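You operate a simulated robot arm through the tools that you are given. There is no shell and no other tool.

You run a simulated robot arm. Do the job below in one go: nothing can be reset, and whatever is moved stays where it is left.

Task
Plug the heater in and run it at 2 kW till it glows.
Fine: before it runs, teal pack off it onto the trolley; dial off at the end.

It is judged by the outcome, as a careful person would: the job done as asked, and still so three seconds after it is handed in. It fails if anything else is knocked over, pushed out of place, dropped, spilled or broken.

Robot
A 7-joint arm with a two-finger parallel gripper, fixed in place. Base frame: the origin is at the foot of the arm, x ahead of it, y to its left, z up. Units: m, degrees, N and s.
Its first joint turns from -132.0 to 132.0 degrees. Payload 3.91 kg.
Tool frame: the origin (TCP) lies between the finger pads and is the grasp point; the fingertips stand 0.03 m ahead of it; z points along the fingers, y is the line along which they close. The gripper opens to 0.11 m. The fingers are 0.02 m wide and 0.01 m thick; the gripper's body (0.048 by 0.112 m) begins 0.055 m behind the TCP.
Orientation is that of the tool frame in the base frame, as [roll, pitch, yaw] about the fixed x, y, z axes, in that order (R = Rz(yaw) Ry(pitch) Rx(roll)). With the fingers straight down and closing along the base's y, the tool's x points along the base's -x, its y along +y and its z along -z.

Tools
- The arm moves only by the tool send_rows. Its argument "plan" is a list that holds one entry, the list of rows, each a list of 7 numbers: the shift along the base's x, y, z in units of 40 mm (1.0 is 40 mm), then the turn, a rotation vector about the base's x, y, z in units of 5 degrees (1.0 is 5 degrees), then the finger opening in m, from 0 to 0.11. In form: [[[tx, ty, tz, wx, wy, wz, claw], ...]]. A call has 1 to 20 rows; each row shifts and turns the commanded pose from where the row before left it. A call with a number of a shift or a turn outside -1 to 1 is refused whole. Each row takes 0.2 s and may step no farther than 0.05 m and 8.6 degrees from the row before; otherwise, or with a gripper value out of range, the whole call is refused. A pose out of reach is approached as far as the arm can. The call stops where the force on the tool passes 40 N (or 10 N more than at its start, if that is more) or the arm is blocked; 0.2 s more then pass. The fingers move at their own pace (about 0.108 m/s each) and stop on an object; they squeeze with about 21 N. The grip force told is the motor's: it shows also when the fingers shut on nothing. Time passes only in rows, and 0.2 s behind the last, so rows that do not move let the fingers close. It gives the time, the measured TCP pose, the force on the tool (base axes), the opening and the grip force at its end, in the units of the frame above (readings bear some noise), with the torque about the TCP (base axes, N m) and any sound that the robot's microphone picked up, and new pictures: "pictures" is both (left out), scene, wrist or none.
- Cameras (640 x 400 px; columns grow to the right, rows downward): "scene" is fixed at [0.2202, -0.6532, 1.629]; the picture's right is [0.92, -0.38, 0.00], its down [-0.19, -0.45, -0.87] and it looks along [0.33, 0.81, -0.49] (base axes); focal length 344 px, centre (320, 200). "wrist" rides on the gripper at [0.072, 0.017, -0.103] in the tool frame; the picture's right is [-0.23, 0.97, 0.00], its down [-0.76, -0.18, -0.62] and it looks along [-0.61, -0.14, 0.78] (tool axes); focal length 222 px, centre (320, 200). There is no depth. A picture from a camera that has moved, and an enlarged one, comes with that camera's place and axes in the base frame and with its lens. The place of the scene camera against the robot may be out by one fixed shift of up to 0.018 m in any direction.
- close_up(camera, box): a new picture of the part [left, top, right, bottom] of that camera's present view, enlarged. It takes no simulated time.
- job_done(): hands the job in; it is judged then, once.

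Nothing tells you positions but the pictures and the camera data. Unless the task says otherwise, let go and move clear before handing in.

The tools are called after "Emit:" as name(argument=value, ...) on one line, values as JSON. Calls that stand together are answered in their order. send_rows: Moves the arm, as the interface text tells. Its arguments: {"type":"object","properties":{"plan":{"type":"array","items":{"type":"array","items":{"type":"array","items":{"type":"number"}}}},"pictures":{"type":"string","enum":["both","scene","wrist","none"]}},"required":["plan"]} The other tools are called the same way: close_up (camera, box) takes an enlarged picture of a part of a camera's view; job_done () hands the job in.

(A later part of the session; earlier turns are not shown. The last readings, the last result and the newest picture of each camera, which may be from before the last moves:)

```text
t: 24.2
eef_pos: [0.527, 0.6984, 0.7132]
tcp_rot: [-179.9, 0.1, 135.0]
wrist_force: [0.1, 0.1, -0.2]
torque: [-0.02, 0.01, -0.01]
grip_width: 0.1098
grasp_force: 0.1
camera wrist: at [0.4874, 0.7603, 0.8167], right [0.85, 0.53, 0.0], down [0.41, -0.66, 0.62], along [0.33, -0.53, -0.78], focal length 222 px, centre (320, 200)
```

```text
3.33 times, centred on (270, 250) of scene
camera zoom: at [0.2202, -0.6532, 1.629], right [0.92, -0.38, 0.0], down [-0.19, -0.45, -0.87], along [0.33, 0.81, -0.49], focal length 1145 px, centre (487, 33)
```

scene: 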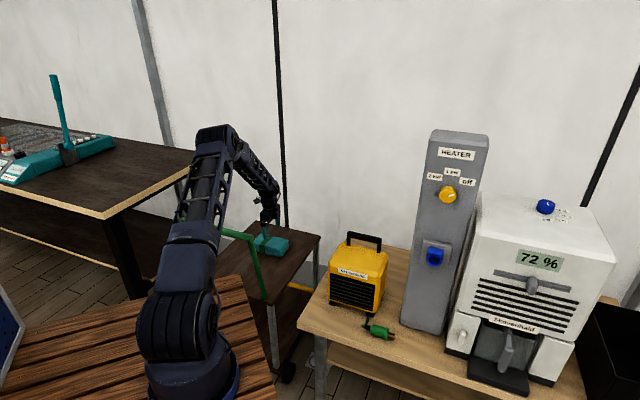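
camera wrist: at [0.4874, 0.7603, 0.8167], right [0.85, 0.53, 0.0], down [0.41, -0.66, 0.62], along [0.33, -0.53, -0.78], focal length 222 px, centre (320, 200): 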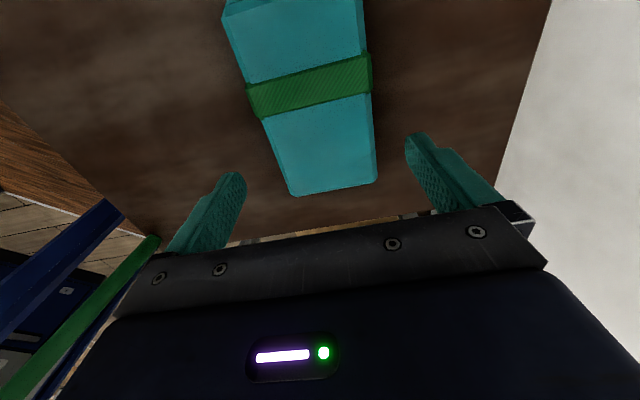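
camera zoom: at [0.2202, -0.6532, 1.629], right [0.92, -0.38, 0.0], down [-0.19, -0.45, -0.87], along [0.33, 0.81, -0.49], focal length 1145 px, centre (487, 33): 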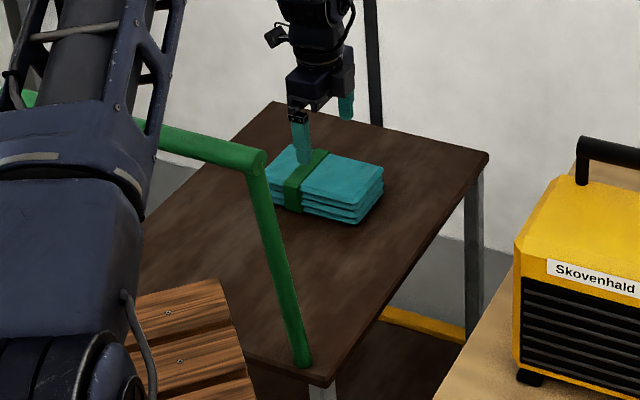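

The pack sits well on the trolley. Next I'll rise and go round to look at the socket and dial from the front.

Emit:
send_rows(plan=[[[0, 0, 0.97, 0, 0, 0, 0.11], [0, 0, 0.97, 0, 0, 0, 0.11], [0, 0, 0.97, 0, 0, 0, 0.11], [0, 0, 0.97, 0, 0, 0, 0.11], [0, 0, 0.97, 0, 0, 0, 0.11], [0, 0, 0.97, 0, 0, 0, 0.11], [0, 0, 0.97, 0, 0, 0, 0.11], [0, 0, 0.97, 0, 0, 0, 0.11], [0, 0, 0.97, 0, 0, 0, 0.11], [0, 0, 0.97, 0, 0, 0, 0.11]]], pictures="none")

Emit:
send_rows(plan=[[[0.1, -1, 0, 0, 0, 0.9, 0.11], [0.1, -1, 0, 0, 0, 0.9, 0.11], [0.1, -1, 0, 0, 0, 0.9, 0.11], [0.1, -1, 0, 0, 0, 0.9, 0.11], [0.1, -1, 0, 0, 0, 0.9, 0.11], [0.1, -1, 0, 0, 0, 0.9, 0.11], [0.1, -1, 0, 0, 0, 0.9, 0.11], [0.1, -1, 0, 0, 0, 0.9, 0.11], [0.1, -1, 0, 0, 0, 0.9, 0.11], [0.1, -1, 0, 0, 0, 0.9, 0.11], [0.1, -1, 0, 0, 0, 0.9, 0.11], [0.1, -1, 0, 0, 0, 0.9, 0.11], [0.1, -1, 0, 0, 0, 0.9, 0.11], [0.1, -1, 0, 0, 0, 0.9, 0.11], [0.1, -1, 0, 0, 0, 0.9, 0.11], [0.1, -1, 0, 0, 0, 0.9, 0.11], [0.1, -1, 0, 0, 0, 0.9, 0.11], [0.1, -1, 0, 0, 0, 0.9, 0.11], [0.1, -1, 0, 0, 0, 0.9, 0.11], [0.1, -1, 0, 0, 0, 0.9, 0.11]]])

Emit:
close_up(camera="wrist", box=[160, 0, 480, 220])

```text
t: 26.4
eef_pos: [0.5264, 0.6967, 1.1012]
tcp_rot: [-180.0, 0.0, 134.9]
wrist_force: [-0.4, 0.6, -0.3]
torque: [-0.02, 0.0, 0.02]
grip_width: 0.1102
grasp_force: 0.0
```

```text
t: 30.6
eef_pos: [0.6059, -0.1025, 1.1023]
tcp_rot: [179.9, 0.0, -134.9]
wrist_force: [-0.2, 0.5, -0.5]
torque: [-0.01, 0.01, 0.01]
grip_width: 0.1102
grasp_force: 0.0
camera wrist: at [0.5422, -0.1422, 1.2055], right [-0.53, 0.85, 0.0], down [0.66, 0.41, 0.62], along [0.53, 0.33, -0.78], focal length 222 px, centre (320, 200)
```

scene: 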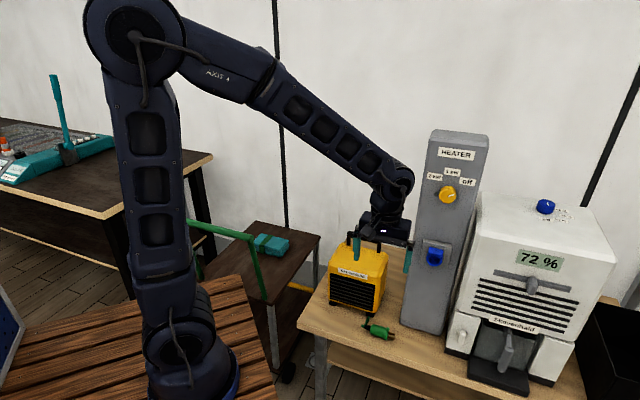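
wrist: 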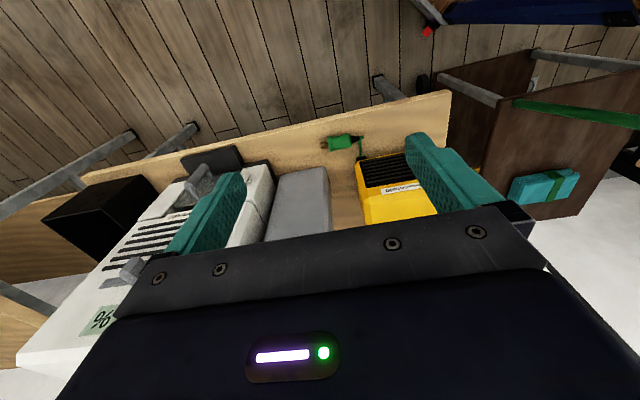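

```text
1.82 times, centred on (320, 110) of wrist
camera zoom: at [0.5422, -0.1422, 1.2055], right [-0.53, 0.85, 0.0], down [0.66, 0.41, 0.62], along [0.53, 0.33, -0.78], focal length 404 px, centre (320, 364)
```

zoom: 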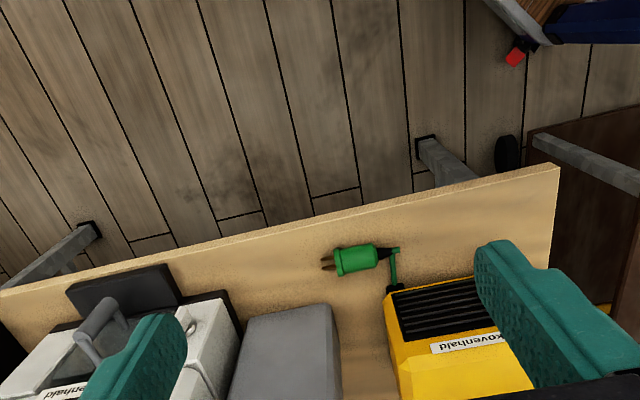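

The socket is hidden from this pose. I'll tilt the tool 40° toward the post to look at the socket and dial from the front.

Emit:
send_rows(plan=[[[0.26, -0.275, -0.11, 0.707, -0.707, 0, 0.11], [0.26, -0.275, -0.11, 0.707, -0.707, 0, 0.11], [0.26, -0.275, -0.11, 0.707, -0.707, 0, 0.11], [0.26, -0.275, -0.11, 0.707, -0.707, 0, 0.11], [0.26, -0.275, -0.11, 0.707, -0.707, 0, 0.11], [0.26, -0.275, -0.11, 0.707, -0.707, 0, 0.11], [0.26, -0.275, -0.11, 0.707, -0.707, 0, 0.11], [0.26, -0.275, -0.11, 0.707, -0.707, 0, 0.11]]])

Emit:
close_up(camera="wrist", box=[200, 60, 440, 220])

```text
t: 32.4
eef_pos: [0.689, -0.1907, 1.0655]
tcp_rot: [-180.0, 40.0, -135.0]
wrist_force: [0.8, 0.4, 0.5]
torque: [-0.03, 0.01, -0.01]
grip_width: 0.1101
grasp_force: 0.0
camera wrist: at [0.5907, -0.2659, 1.0984], right [-0.57, 0.81, 0.15], down [0.25, 0.0, 0.97], along [0.78, 0.58, -0.21], focal length 222 px, centre (320, 200)
```

scene: 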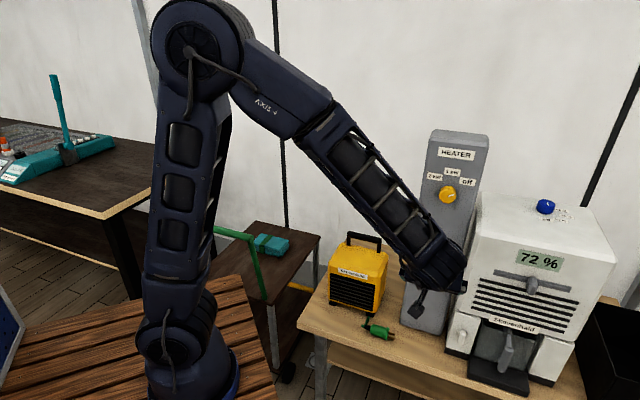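
wrist: 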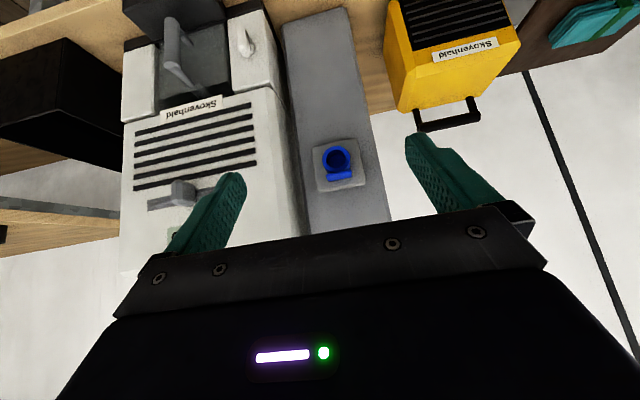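

```text
2.50 times, centred on (320, 140) of wrist
camera zoom: at [0.5907, -0.2659, 1.0984], right [-0.57, 0.81, 0.15], down [0.25, 0.0, 0.97], along [0.78, 0.58, -0.21], focal length 555 px, centre (320, 350)
```

zoom: 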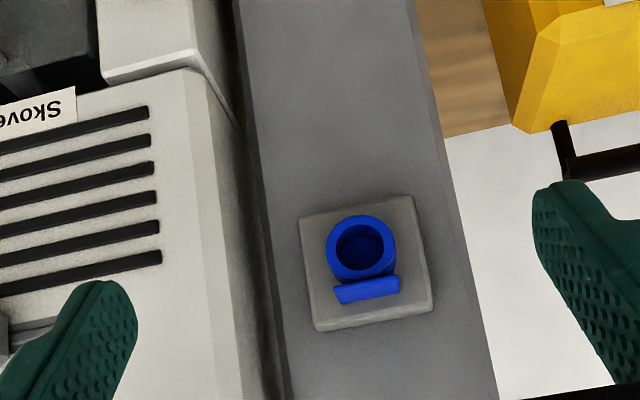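

Emit:
close_up(camera="wrist", box=[312, 138, 368, 198])

Emit:
close_up(camera="scene", box=[360, 315, 405, 345])

```text
6.67 times, centred on (340, 168) of wrist
camera zoom: at [0.5907, -0.2659, 1.0984], right [-0.57, 0.81, 0.15], down [0.25, 0.0, 0.97], along [0.78, 0.58, -0.21], focal length 1481 px, centre (187, 413)
```

zoom: 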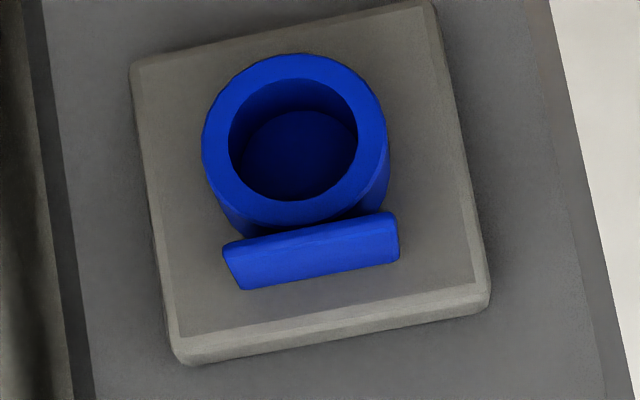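

```text
13.33 times, centred on (382, 330) of scene
camera zoom: at [0.2202, -0.6532, 1.629], right [0.92, -0.38, 0.0], down [-0.19, -0.45, -0.87], along [0.33, 0.81, -0.49], focal length 4580 px, centre (-513, -1533)
```

zoom: 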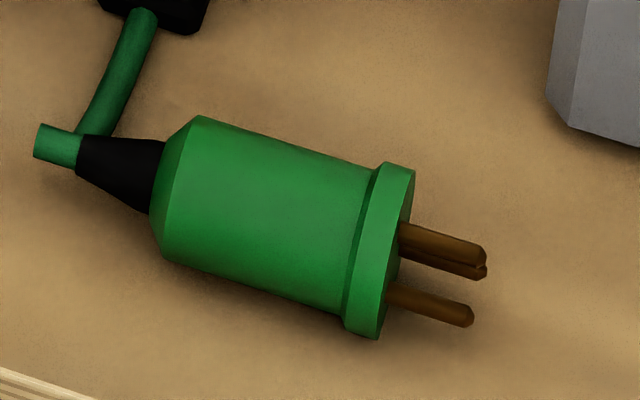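

The socket is a plain round blue cup with its lid standing up above it. Next I'll level the tool and rise to look at the dial straight on, which also gives a second view of the socket.

Emit:
send_rows(plan=[[[0.03, 0.03, 0.28, 0.707, -0.707, 0, 0.11], [0.03, 0.03, 0.28, 0.707, -0.707, 0, 0.11], [0.03, 0.03, 0.28, 0.707, -0.707, 0, 0.11], [0.03, 0.03, 0.28, 0.707, -0.707, 0, 0.11], [0.03, 0.03, 0.28, 0.707, -0.707, 0, 0.11], [0.03, 0.03, 0.28, 0.707, -0.707, 0, 0.11], [0.03, 0.03, 0.28, 0.707, -0.707, 0, 0.11], [0.03, 0.03, 0.28, 0.707, -0.707, 0, 0.11], [0.03, 0.03, 0.28, 0.707, -0.707, 0, 0.11], [0.03, 0.03, 0.28, 0.707, -0.707, 0, 0.11]]])

Emit:
close_up(camera="wrist", box=[200, 0, 440, 220])

```text
t: 34.6
eef_pos: [0.7008, -0.1795, 1.1758]
tcp_rot: [-164.2, 89.9, -119.4]
wrist_force: [-0.9, 0.2, 0.4]
torque: [-0.01, 0.01, -0.01]
grip_width: 0.11
grasp_force: 0.1
camera wrist: at [0.6156, -0.2414, 1.1054], right [-0.69, 0.69, 0.23], down [-0.31, -0.57, 0.76], along [0.65, 0.45, 0.61], focal length 222 px, centre (320, 200)
```

scene: 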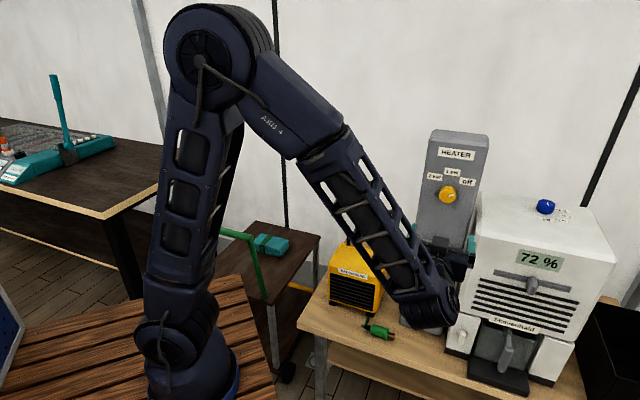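
wrist: 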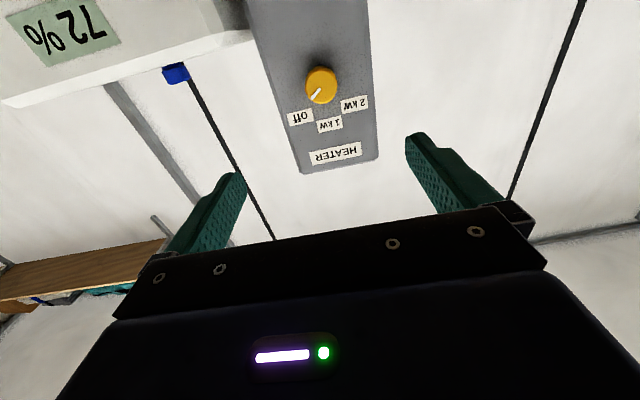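

```text
1.82 times, centred on (320, 110) of wrist
camera zoom: at [0.6156, -0.2414, 1.1054], right [-0.69, 0.69, 0.23], down [-0.31, -0.57, 0.76], along [0.65, 0.45, 0.61], focal length 404 px, centre (320, 364)
```

zoom: 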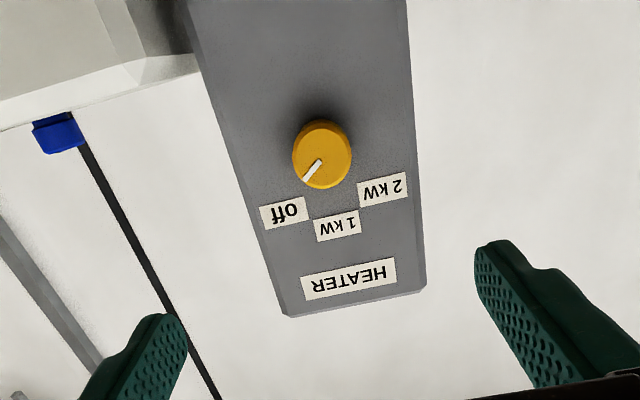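

The dial's pointer is at "off" (right of up) and 2 kW is left of up; I put the dial face near (0.864, -0.013, 1.174) and the socket mouth near (0.859, -0.018, 0.955). Next I'll go back to a downward tool above the plug.

Emit:
send_rows(plan=[[[-0.11, 0.25, -0.175, -0.707, 0.707, 0, 0.08], [-0.11, 0.25, -0.175, -0.707, 0.707, 0, 0.08], [-0.11, 0.25, -0.175, -0.707, 0.707, 0, 0.08], [-0.11, 0.25, -0.175, -0.707, 0.707, 0, 0.08], [-0.11, 0.25, -0.175, -0.707, 0.707, 0, 0.08], [-0.11, 0.25, -0.175, -0.707, 0.707, 0, 0.08], [-0.11, 0.25, -0.175, -0.707, 0.707, 0, 0.08], [-0.11, 0.25, -0.175, -0.707, 0.707, 0, 0.08], [-0.11, 0.25, -0.175, -0.707, 0.707, 0, 0.08], [-0.11, 0.25, -0.175, -0.707, 0.707, 0, 0.08], [-0.11, 0.25, -0.175, -0.707, 0.707, 0, 0.08], [-0.11, 0.25, -0.175, -0.707, 0.707, 0, 0.08], [-0.11, 0.25, -0.175, -0.707, 0.707, 0, 0.08], [-0.11, 0.25, -0.175, -0.707, 0.707, 0, 0.08], [-0.11, 0.25, -0.175, -0.707, 0.707, 0, 0.08], [-0.11, 0.25, -0.175, -0.707, 0.707, 0, 0.08], [-0.11, 0.25, -0.175, -0.707, 0.707, 0, 0.08], [-0.11, 0.25, -0.175, -0.707, 0.707, 0, 0.08]]], pictures="none")

Emit:
send_rows(plan=[[[0.154, 0.061, -0.264, 0, 0, -1, 0.08], [0.154, 0.061, -0.264, 0, 0, -1, 0.08], [0.154, 0.061, -0.264, 0, 0, -1, 0.08], [0.154, 0.061, -0.264, 0, 0, -1, 0.08], [0.154, 0.061, -0.264, 0, 0, -1, 0.08], [0.154, 0.061, -0.264, 0, 0, -1, 0.08], [0.154, 0.061, -0.264, 0, 0, -1, 0.08], [0.154, 0.061, -0.264, 0, 0, -1, 0.08], [0.154, 0.061, -0.264, 0, 0, -1, 0.08], [0.154, 0.061, -0.264, 0, 0, -1, 0.08], [0.154, 0.061, -0.264, 0, 0, -1, 0.08], [0.154, 0.061, -0.264, 0, 0, -1, 0.08], [0.154, 0.061, -0.264, 0, 0, -1, 0.08], [0.154, 0.061, -0.264, 0, 0, -1, 0.08], [0.154, 0.061, -0.264, 0, 0, -1, 0.08], [0.154, 0.061, -0.264, 0, 0, -1, 0.08], [0.154, 0.061, -0.264, 0, 0, -1, 0.08], [0.154, 0.061, -0.264, 0, 0, -1, 0.08]]])

Emit:
close_up(camera="wrist", box=[200, 0, 440, 220])

```text
t: 38.4
eef_pos: [0.6219, 0.0007, 1.0525]
tcp_rot: [-180.0, 0.1, -135.0]
wrist_force: [-0.1, 0.2, -1.4]
torque: [0.0, -0.04, -0.01]
grip_width: 0.0796
grasp_force: 0.1
```

```text
t: 42.2
eef_pos: [0.7334, 0.0428, 0.8612]
tcp_rot: [-179.9, 0.1, 134.9]
wrist_force: [-0.8, 0.8, 0.9]
torque: [0.0, -0.01, 0.01]
grip_width: 0.08
grasp_force: 0.0
camera wrist: at [0.694, 0.1063, 0.964], right [0.85, 0.53, 0.0], down [0.41, -0.66, 0.62], along [0.33, -0.53, -0.78], focal length 222 px, centre (320, 200)
```

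scene: 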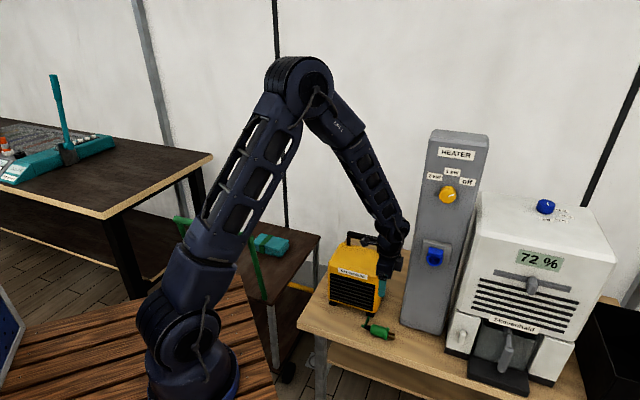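
wrist: 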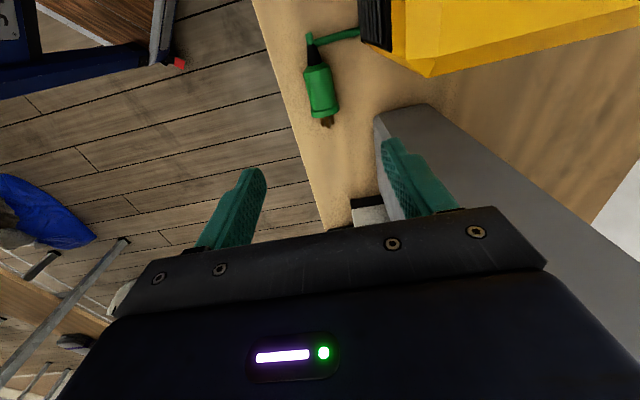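

```text
1.82 times, centred on (320, 110) of wrist
camera zoom: at [0.694, 0.1063, 0.964], right [0.85, 0.53, 0.0], down [0.41, -0.66, 0.62], along [0.33, -0.53, -0.78], focal length 404 px, centre (320, 364)
```

zoom: 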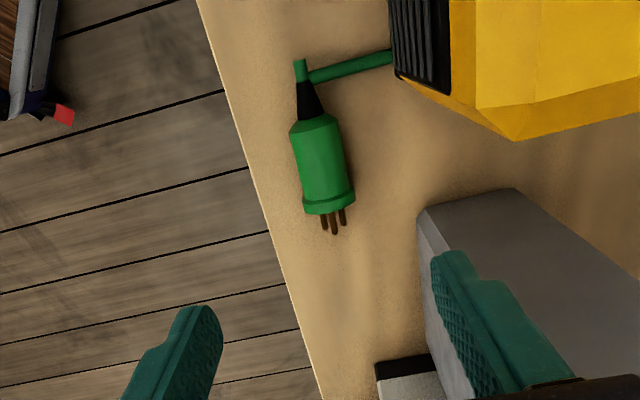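

The plug lies parallel to the bench front with prongs to the right: body centre near u≈0.48, v≈0.552 (u, v being bench axes). To keep clear of the dial when inserting, I'll grip it with the tool tilted back 20°, leaning slightly away from the heater. I'll go to a pre-grasp pose above it first.

Emit:
send_rows(plan=[[[-0.11, 0.13, 0, -0.707, -0.707, 0, 0.065], [0, 0, 0, -0.707, -0.707, 0, 0.065], [0, 0, 0, -0.707, -0.707, 0, 0.065], [0, 0, 0, -0.707, -0.707, 0, 0.065], [0, 0, 0, 0.566, -0.566, 0, 0.065], [0, 0, 0, 0.566, -0.566, 0, 0.065], [0, 0, -0.6, 0, 0, 0, 0.065], [0, 0, -0.6, 0, 0, 0, 0.065], [0, 0, -0.6, 0, 0, 0, 0.065], [0, 0, -0.6, 0, 0, 0, 0.065]]])

Emit:
close_up(camera="wrist", box=[200, 0, 440, 220])

Emit:
close_up(camera="scene", box=[340, 240, 440, 350])

```text
t: 44.4
eef_pos: [0.7287, 0.0482, 0.7658]
tcp_rot: [171.5, 19.8, 132.2]
wrist_force: [0.5, 0.5, -0.3]
torque: [-0.01, 0.0, 0.04]
grip_width: 0.0651
grasp_force: 0.0
camera wrist: at [0.6602, 0.1258, 0.8399], right [0.82, 0.52, 0.21], down [0.15, -0.56, 0.81], along [0.55, -0.64, -0.54], focal length 222 px, centre (320, 200)
```

scene: 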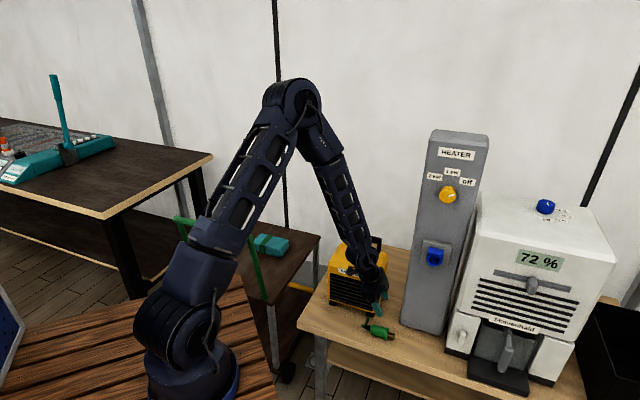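
wrist: 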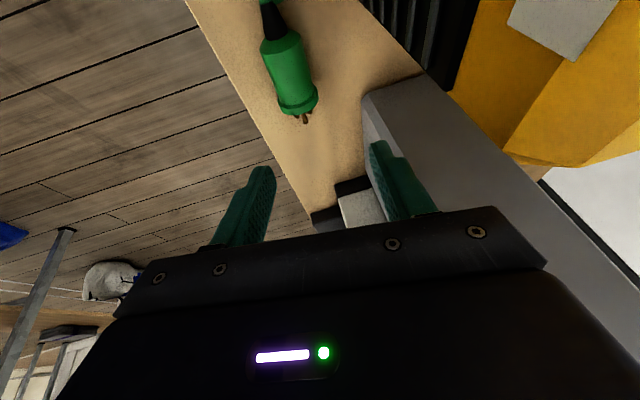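

```text
1.82 times, centred on (320, 110) of wrist
camera zoom: at [0.6602, 0.1258, 0.8399], right [0.82, 0.52, 0.21], down [0.15, -0.56, 0.81], along [0.55, -0.64, -0.54], focal length 404 px, centre (320, 364)
```

zoom: 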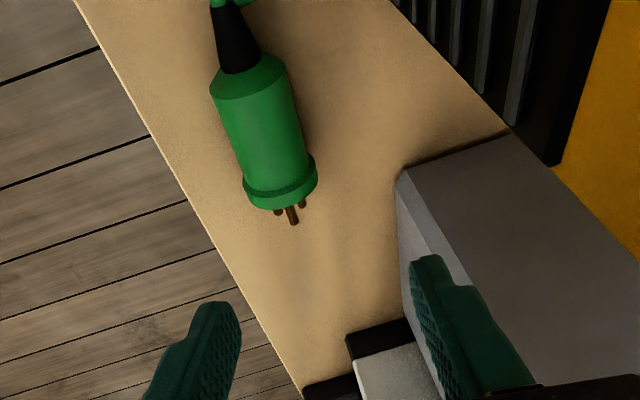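

```text
3.64 times, centred on (390, 295) of scene
camera zoom: at [0.2202, -0.6532, 1.629], right [0.92, -0.38, 0.0], down [-0.19, -0.45, -0.87], along [0.33, 0.81, -0.49], focal length 1249 px, centre (66, -146)
```

zoom: 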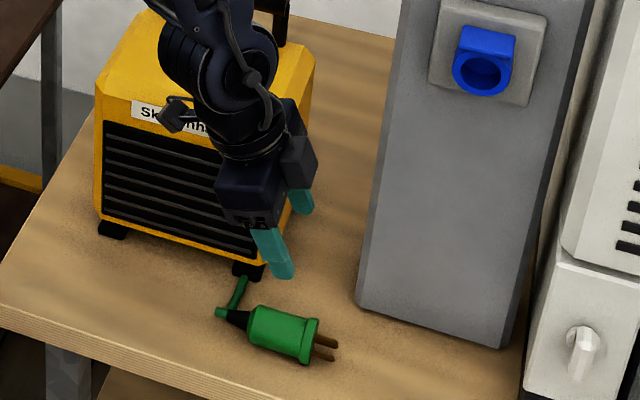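

The plug prongs triangulate to z≈0.628, so the bench is at about z≈0.605. I'll descend onto the plug.

Emit:
send_rows(plan=[[[0, 0, -0.58, 0, 0, 0, 0.065], [0, 0, -0.58, 0, 0, 0, 0.065], [0, 0, -0.58, 0, 0, 0, 0.065], [0, 0, -0.58, 0, 0, 0, 0.065], [0, 0, -0.5, 0, 0, 0, 0.065], [0, 0, 0, 0, 0, 0, 0.065]]])

Emit:
close_up(camera="wrist", box=[200, 60, 440, 220])

Emit:
close_up(camera="scene", box=[340, 260, 420, 350])

```text
t: 45.8
eef_pos: [0.728, 0.0493, 0.653]
tcp_rot: [171.5, 19.9, 132.1]
wrist_force: [0.3, 1.3, 0.1]
torque: [0.04, -0.02, -0.01]
grip_width: 0.0649
grasp_force: 0.0
camera wrist: at [0.6596, 0.1274, 0.7262], right [0.83, 0.52, 0.21], down [0.15, -0.56, 0.81], along [0.54, -0.64, -0.54], focal length 222 px, centre (320, 200)
```

scene: 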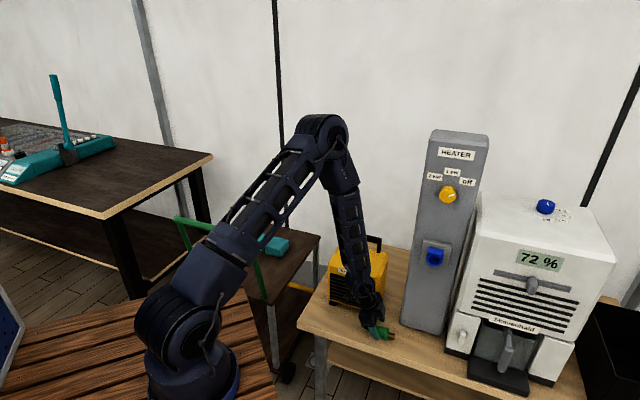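
wrist: 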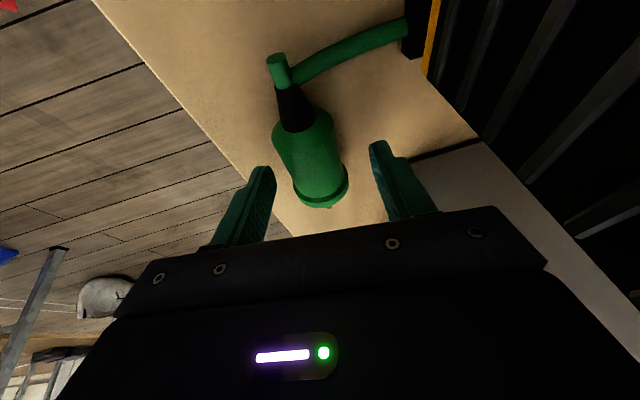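

```text
2.50 times, centred on (320, 140) of wrist
camera zoom: at [0.6596, 0.1274, 0.7262], right [0.83, 0.52, 0.21], down [0.15, -0.56, 0.81], along [0.54, -0.64, -0.54], focal length 555 px, centre (320, 350)
```

zoom: 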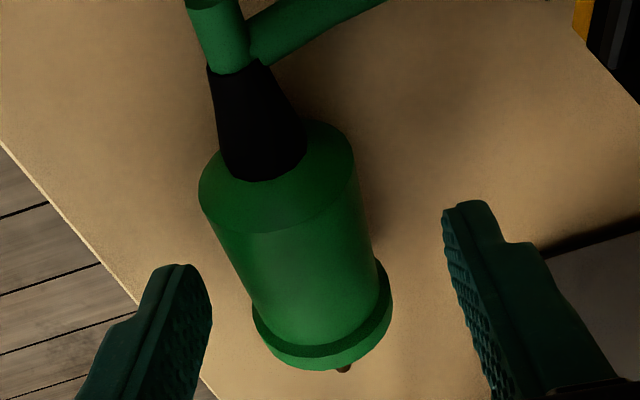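

```text
4.44 times, centred on (380, 305) of scene
camera zoom: at [0.2202, -0.6532, 1.629], right [0.92, -0.38, 0.0], down [-0.19, -0.45, -0.87], along [0.33, 0.81, -0.49], focal length 1527 px, centre (53, -267)
```

zoom: 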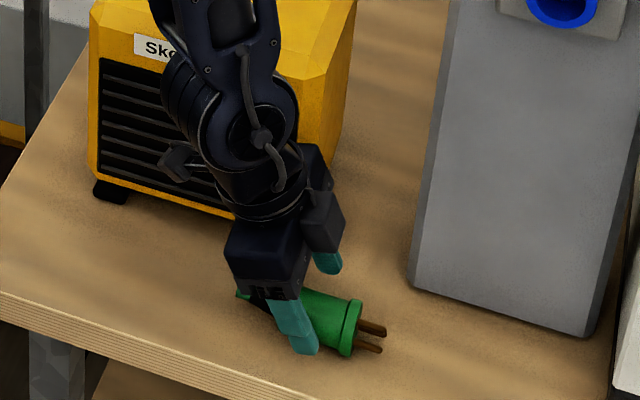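

The fingers straddle the plug body, about 4 mm off centre. I'll correct that, lower 3 mm, and close.

Emit:
send_rows(plan=[[[-0.065, -0.065, -0.08, 0, 0, 0, 0.065], [0, 0, 0, 0, 0, 0, 0.065], [0, 0, 0, 0, 0, 0, 0.02], [0, 0, 0, 0, 0, 0, 0.02], [0, 0, 0, 0, 0, 0, 0.02], [0, 0, 0, 0, 0, 0, 0.02]]])

Emit:
close_up(camera="wrist", box=[200, 60, 440, 220])

Emit:
close_up(camera="scene", box=[340, 260, 420, 350])

```text
t: 47.2
eef_pos: [0.7261, 0.0471, 0.6468]
tcp_rot: [171.4, 19.7, 132.1]
wrist_force: [0.5, -0.6, -0.2]
torque: [0.03, 0.04, 0.0]
grip_width: 0.0381
grasp_force: 21.1
camera wrist: at [0.6572, 0.1244, 0.7229], right [0.83, 0.52, 0.21], down [0.15, -0.56, 0.81], along [0.54, -0.64, -0.54], focal length 222 px, centre (320, 200)
```

scene: 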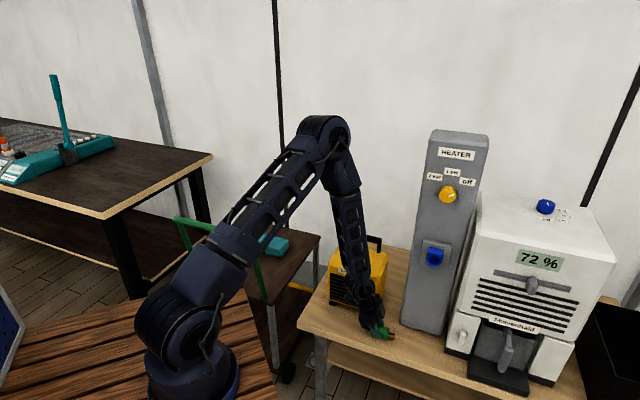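
wrist: 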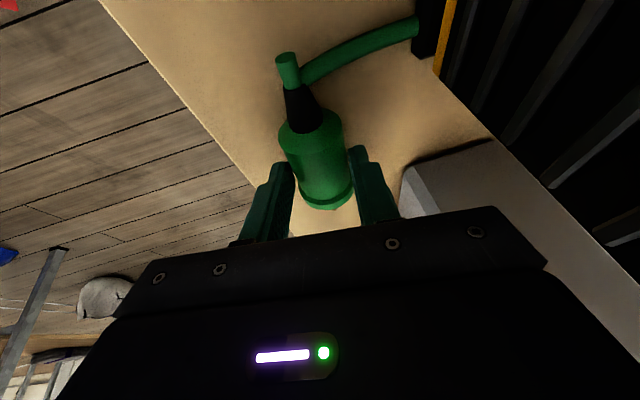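

```text
2.50 times, centred on (320, 140) of wrist
camera zoom: at [0.6572, 0.1244, 0.7229], right [0.83, 0.52, 0.21], down [0.15, -0.56, 0.81], along [0.54, -0.64, -0.54], focal length 555 px, centre (320, 350)
```

zoom: 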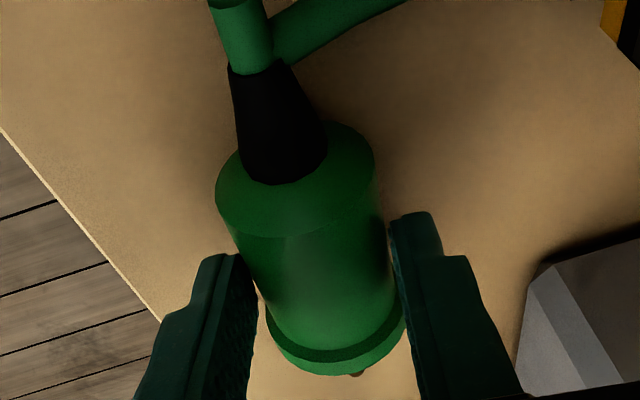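

```text
4.44 times, centred on (380, 305) of scene
camera zoom: at [0.2202, -0.6532, 1.629], right [0.92, -0.38, 0.0], down [-0.19, -0.45, -0.87], along [0.33, 0.81, -0.49], focal length 1527 px, centre (53, -267)
```

zoom: 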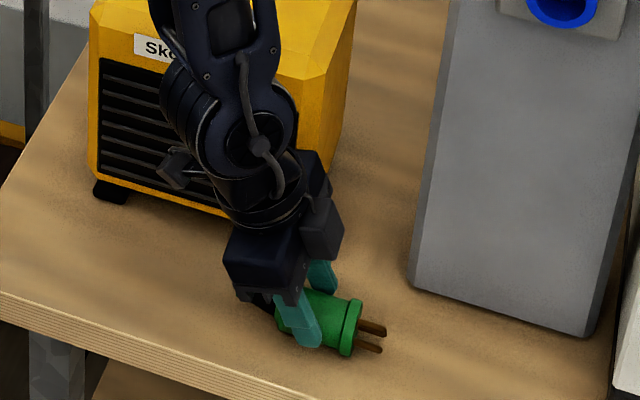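

The plug is gripped (38 mm body). I'll lift it slightly and check that it comes along.

Emit:
send_rows(plan=[[[0, 0, 0.3, 0, 0, 0, 0.02], [0, 0, 0.5, 0, 0, 0, 0.02], [0, 0, 0.6, 0, 0, 0, 0.02], [0, 0, 0.6, 0, 0, 0, 0.02]]])

Emit:
close_up(camera="scene", box=[340, 240, 440, 350])

```text
t: 48.2
eef_pos: [0.7268, 0.0478, 0.7289]
tcp_rot: [171.4, 19.8, 132.1]
wrist_force: [0.1, 0.2, -0.5]
torque: [-0.01, 0.02, 0.03]
grip_width: 0.0379
grasp_force: 21.4
camera wrist: at [0.6578, 0.1245, 0.8032], right [0.83, 0.52, 0.21], down [0.15, -0.56, 0.81], along [0.54, -0.64, -0.54], focal length 222 px, centre (320, 200)
```

scene: 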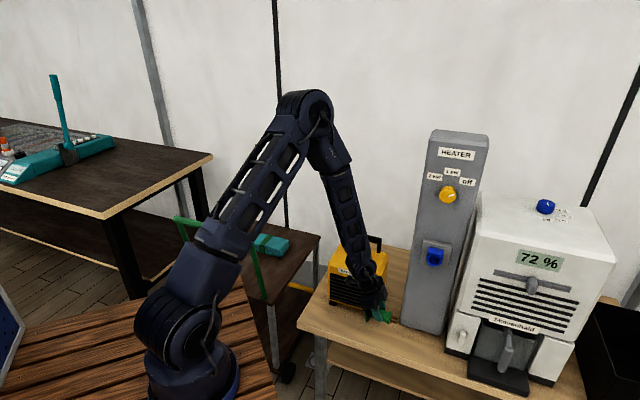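
wrist: 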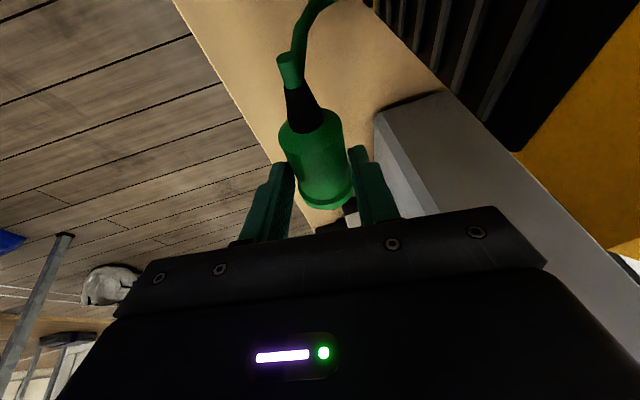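

```text
3.64 times, centred on (390, 295) of scene
camera zoom: at [0.2202, -0.6532, 1.629], right [0.92, -0.38, 0.0], down [-0.19, -0.45, -0.87], along [0.33, 0.81, -0.49], focal length 1249 px, centre (66, -146)
```

zoom: 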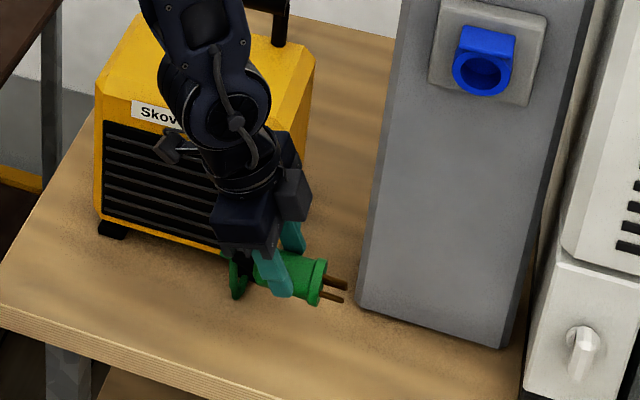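

The plug and cord come along. I'll raise it, back away from the post, and turn it 90° so the prongs face the socket.

Emit:
send_rows(plan=[[[-0.24, -0.28, 0.9, 0, 0, 0, 0.02], [-0.24, -0.28, 0.9, 0, 0, 0, 0.02], [-0.24, -0.28, 0.9, 0, 0, 0, 0.02], [-0.24, -0.28, 0.9, 0, 0, 0, 0.02], [-0.24, -0.28, 0.9, 0, 0, 0, 0.02], [-0.24, -0.28, 0.9, 0, 0, 0, 0.02], [-0.24, -0.28, 0.9, 0, 0, 0, 0.02]]], pictures="scene")

Emit:
send_rows(plan=[[[0, 0, 0, 0, 0, 1, 0.02], [0, 0, 0, 0, 0, 1, 0.02], [0, 0, 0, 0, 0, 1, 0.02], [0, 0, 0, 0, 0, 1, 0.02], [0, 0, 0, 0, 0, 1, 0.02], [0, 0, 0, 0, 0, 1, 0.02], [0, 0, 0, 0, 0, 1, 0.02], [0, 0, 0, 0, 0, 1, 0.02], [0, 0, 0, 0, 0, 1, 0.02], [0, 0, 0, 0, 0, 1, 0.02], [0, 0, 0, 0, 0, 1, 0.02], [0, 0, 0, 0, 0, 1, 0.02], [0, 0, 0, 0, 0, 1, 0.02], [0, 0, 0, 0, 0, 1, 0.02], [0, 0, 0, 0, 0, 1, 0.02], [0, 0, 0, 0, 0, 1, 0.02], [0, 0, 0, 0, 0, 1, 0.02], [0, 0, 0, 0, 0, 1, 0.02]]])

Emit:
close_up(camera="scene", box=[340, 200, 480, 320])

Emit:
close_up(camera="wrist", box=[200, 0, 440, 220])

```text
t: 49.8
eef_pos: [0.6611, -0.0299, 0.9816]
tcp_rot: [171.5, 19.6, 132.2]
wrist_force: [-0.4, -0.4, -1.3]
torque: [0.01, 0.05, -0.02]
grip_width: 0.0381
grasp_force: 21.5
```

scene: 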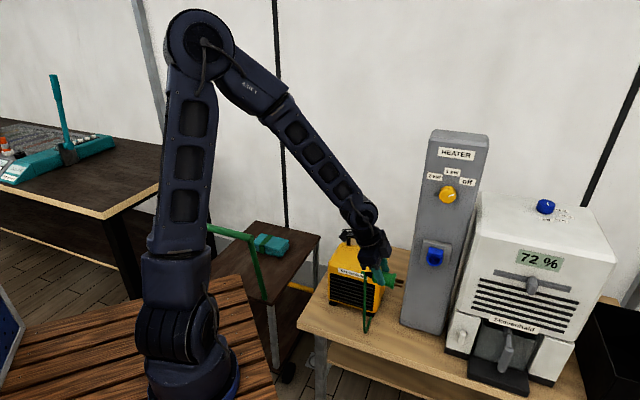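

```text
t: 53.6
eef_pos: [0.6596, -0.0307, 0.9824]
tcp_rot: [171.6, 19.7, -137.7]
wrist_force: [0.1, -0.1, -0.2]
torque: [-0.05, -0.01, 0.01]
grip_width: 0.0378
grasp_force: 21.0
camera wrist: at [0.5814, -0.1003, 1.0562], right [-0.52, 0.82, 0.21], down [0.56, 0.15, 0.81], along [0.64, 0.55, -0.54], focal length 222 px, centre (320, 200)
```

scene: 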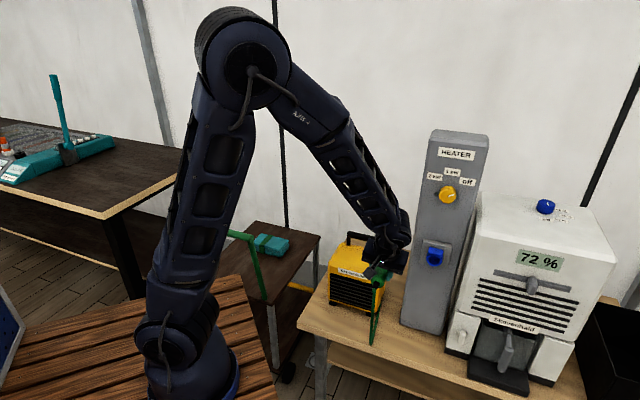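
wrist: 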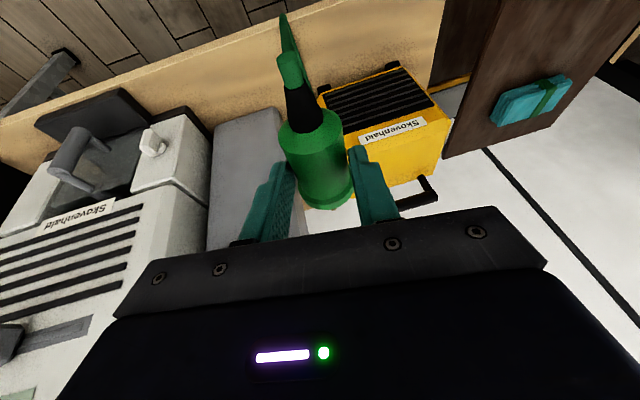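

```text
3.33 times, centred on (410, 260) of scene
camera zoom: at [0.2202, -0.6532, 1.629], right [0.92, -0.38, 0.0], down [-0.19, -0.45, -0.87], along [0.33, 0.81, -0.49], focal length 1145 px, centre (20, 0)
```

zoom: 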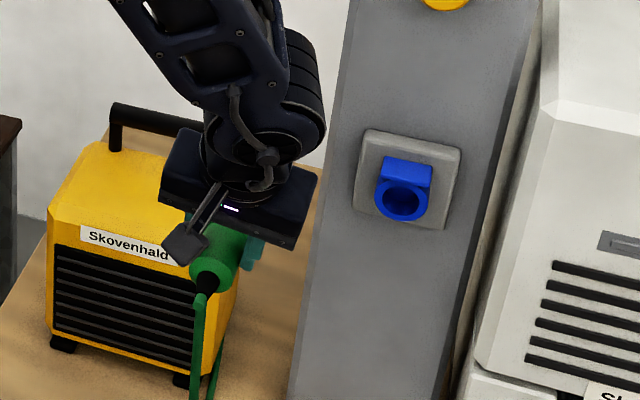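

```text
1.82 times, centred on (320, 110) of wrist
camera zoom: at [0.5814, -0.1003, 1.0562], right [-0.52, 0.82, 0.21], down [0.56, 0.15, 0.81], along [0.64, 0.55, -0.54], focal length 404 px, centre (320, 364)
```

zoom: 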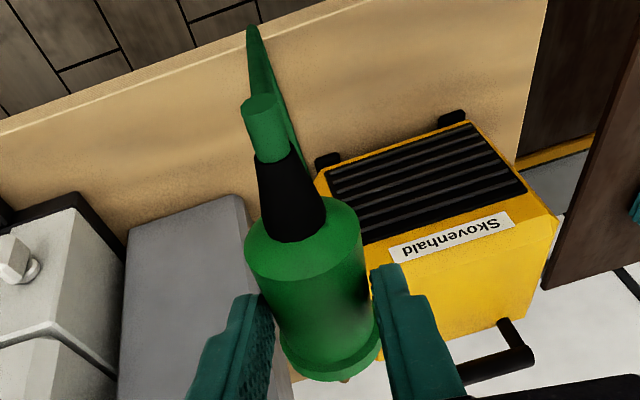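

The plug now points at the post. I'll move it in line with the socket, about 6 cm short of it.

Emit:
send_rows(plan=[[[0.56, -0.38, -0.04, 0, 0, 0, 0.02], [0.56, -0.38, -0.04, 0, 0, 0, 0.02], [0.56, -0.38, -0.04, 0, 0, 0, 0.02], [0.56, -0.38, -0.04, 0, 0, 0, 0.02], [0.56, -0.38, -0.04, 0, 0, 0, 0.02], [0, 0, 0, 0, 0, 0, 0.02]]])

Emit:
close_up(camera="scene", box=[380, 200, 480, 300])

Emit:
close_up(camera="wrist", box=[220, 80, 420, 220])

```text
t: 55.0
eef_pos: [0.7716, -0.1084, 0.9745]
tcp_rot: [171.5, 19.9, -137.9]
wrist_force: [-0.1, -0.2, -0.7]
torque: [0.0, 0.03, -0.01]
grip_width: 0.0377
grasp_force: 21.9
camera wrist: at [0.6933, -0.1774, 1.0493], right [-0.52, 0.83, 0.21], down [0.56, 0.15, 0.81], along [0.64, 0.54, -0.54], focal length 222 px, centre (320, 200)
```

scene: 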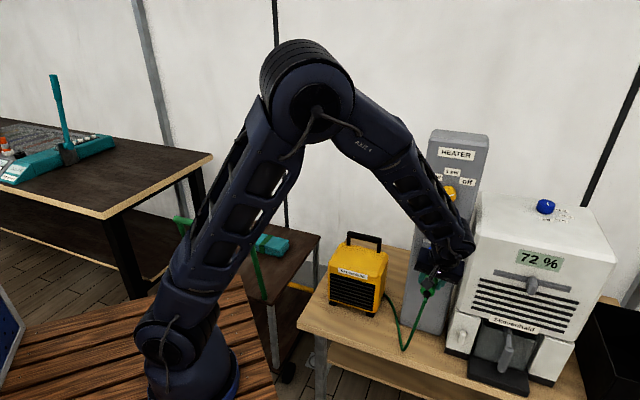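
wrist: 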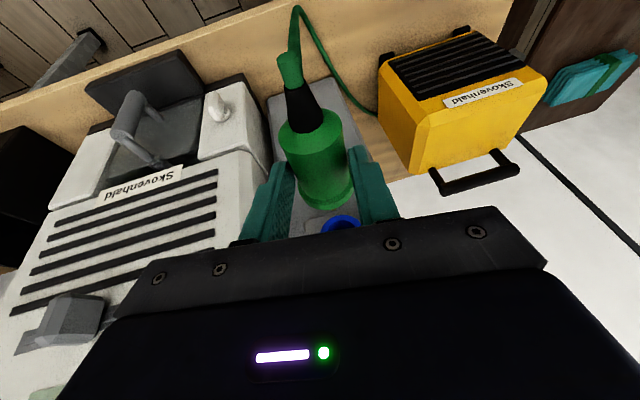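

```text
4.00 times, centred on (430, 250) of scene
camera zoom: at [0.2202, -0.6532, 1.629], right [0.92, -0.38, 0.0], down [-0.19, -0.45, -0.87], along [0.33, 0.81, -0.49], focal length 1374 px, centre (-120, 0)
```

zoom: 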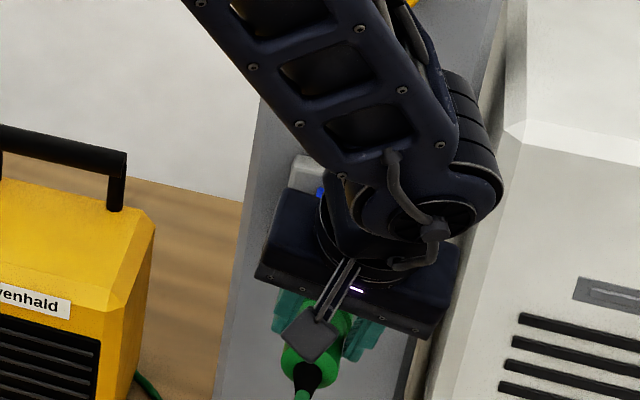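

```text
2.86 times, centred on (320, 150) of wrist
camera zoom: at [0.6933, -0.1774, 1.0493], right [-0.52, 0.83, 0.21], down [0.56, 0.15, 0.81], along [0.64, 0.54, -0.54], focal length 635 px, centre (320, 343)
```

zoom: 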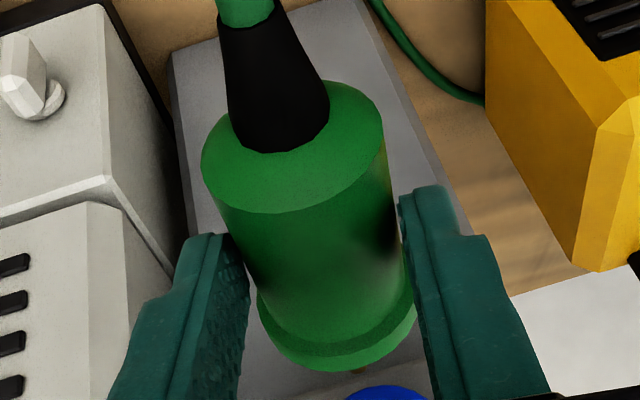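

Emit:
close_up(camera="wrist", box=[290, 170, 390, 245])

```text
5.33 times, centred on (340, 208) of wrist
camera zoom: at [0.6933, -0.1774, 1.0493], right [-0.52, 0.83, 0.21], down [0.56, 0.15, 0.81], along [0.64, 0.54, -0.54], focal length 1185 px, centre (213, 160)
```

zoom: 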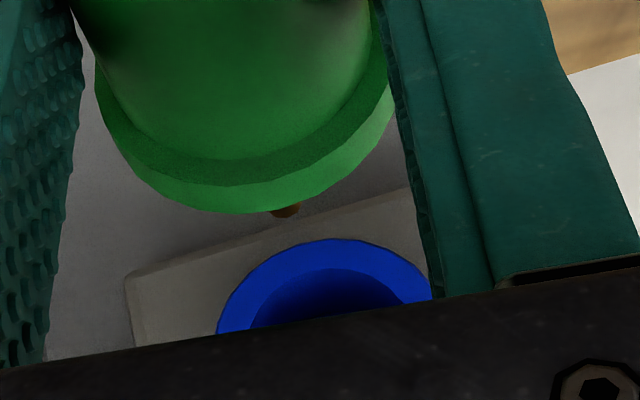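

The socket ring lines up with the plug axis within about 2 mm. I'll trim the yaw by 2° and advance until the prongs are just short of the mouth.

Emit:
send_rows(plan=[[[0, 0, 0, 0, 0, 0.4, 0.02], [0.3, 0.3, 0, 0, 0, 0, 0.02], [0.3, 0.3, 0, 0, 0, 0, 0.02], [0.3, 0.3, 0, 0, 0, 0, 0.02], [0, 0, 0, 0, 0, 0, 0.02]]])

Emit:
close_up(camera="wrist", box=[270, 140, 390, 245])

Emit:
close_up(camera="scene", box=[390, 200, 480, 300])

```text
t: 56.2
eef_pos: [0.8061, -0.0741, 0.9743]
tcp_rot: [171.4, 19.7, -136.0]
wrist_force: [-10.3, -13.5, -2.3]
torque: [-0.49, 0.43, -0.22]
grip_width: 0.0376
grasp_force: 21.4
camera wrist: at [0.731, -0.145, 1.0485], right [-0.55, 0.81, 0.21], down [0.56, 0.17, 0.81], along [0.62, 0.57, -0.54], focal length 222 px, centre (320, 200)
```

scene: 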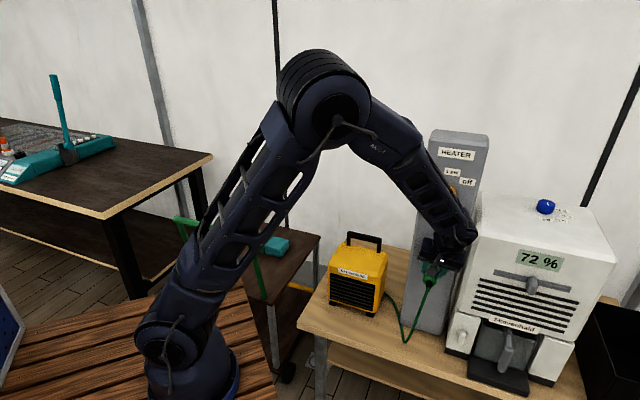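
wrist: 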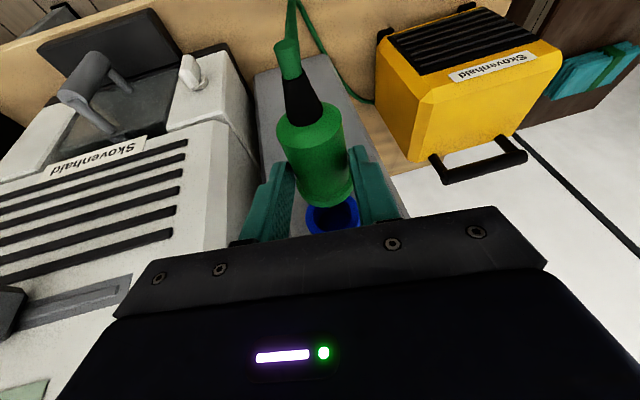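

```text
3.81 times, centred on (330, 192) of wrist
camera zoom: at [0.731, -0.145, 1.0485], right [-0.55, 0.81, 0.21], down [0.56, 0.17, 0.81], along [0.62, 0.57, -0.54], focal length 846 px, centre (282, 229)
```

zoom: 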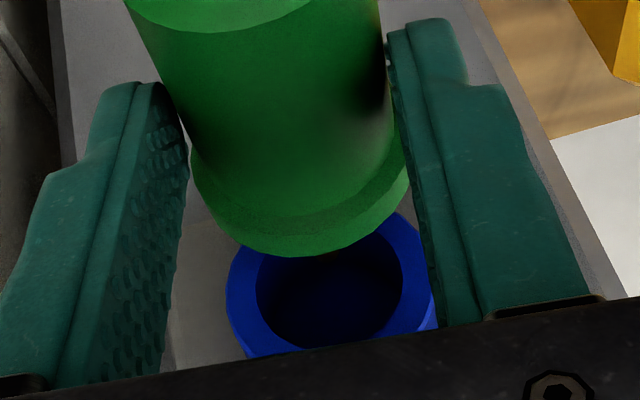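

```text
4.00 times, centred on (435, 250) of scene
camera zoom: at [0.2202, -0.6532, 1.629], right [0.92, -0.38, 0.0], down [-0.19, -0.45, -0.87], along [0.33, 0.81, -0.49], focal length 1374 px, centre (-140, 0)
```

zoom: 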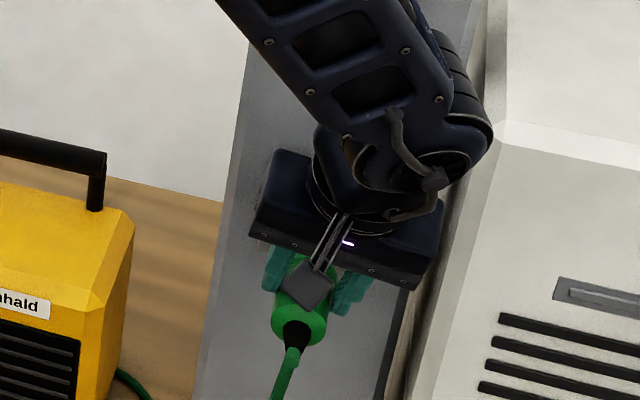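

I felt about 17 N of contact: the socket mouth is nearer than I thought and the plug sits about 1.5 cm too low, so the pins touched the lower rim. I'll back off, raise, and look again.

Emit:
send_rows(plan=[[[-0.25, -0.25, 0, 0, 0, 0, 0.02], [0, 0, 0.36, 0, 0, 0, 0.02], [0, 0, 0, 0, 0, 0, 0.02]]])

Emit:
close_up(camera="wrist", box=[270, 140, 390, 245])

Emit:
close_up(camera="scene", box=[390, 200, 480, 300])

```text
t: 57.0
eef_pos: [0.7968, -0.0828, 0.9868]
tcp_rot: [171.5, 19.8, -135.9]
wrist_force: [-0.3, 0.5, -1.2]
torque: [-0.04, -0.04, -0.02]
grip_width: 0.0372
grasp_force: 20.9
camera wrist: at [0.7222, -0.1541, 1.0619], right [-0.55, 0.81, 0.21], down [0.56, 0.17, 0.81], along [0.62, 0.57, -0.54], focal length 222 px, centre (320, 200)
```

scene: 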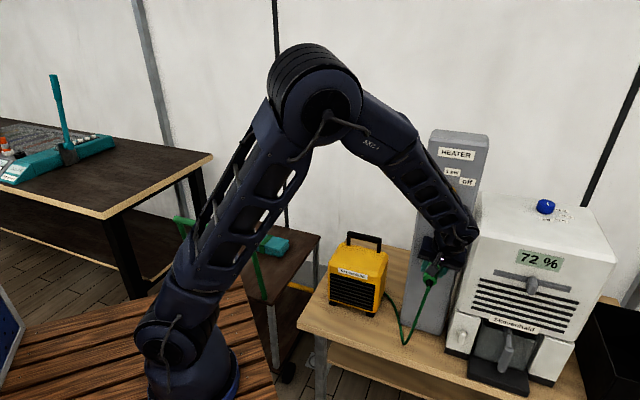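
wrist: 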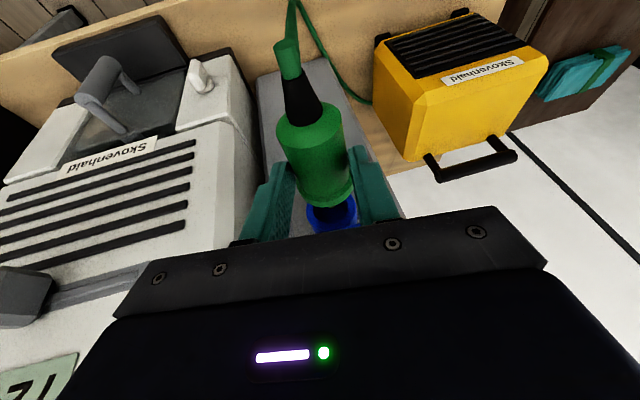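

```text
3.81 times, centred on (330, 192) of wrist
camera zoom: at [0.7222, -0.1541, 1.0619], right [-0.55, 0.81, 0.21], down [0.56, 0.17, 0.81], along [0.62, 0.57, -0.54], focal length 846 px, centre (282, 229)
```

zoom: 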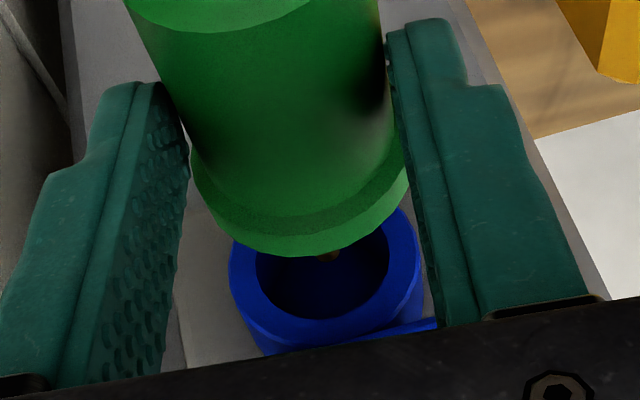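

```text
4.00 times, centred on (435, 250) of scene
camera zoom: at [0.2202, -0.6532, 1.629], right [0.92, -0.38, 0.0], down [-0.19, -0.45, -0.87], along [0.33, 0.81, -0.49], focal length 1374 px, centre (-140, 0)
```

zoom: 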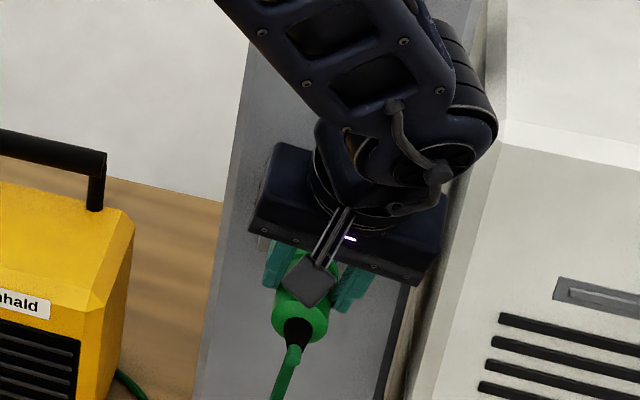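

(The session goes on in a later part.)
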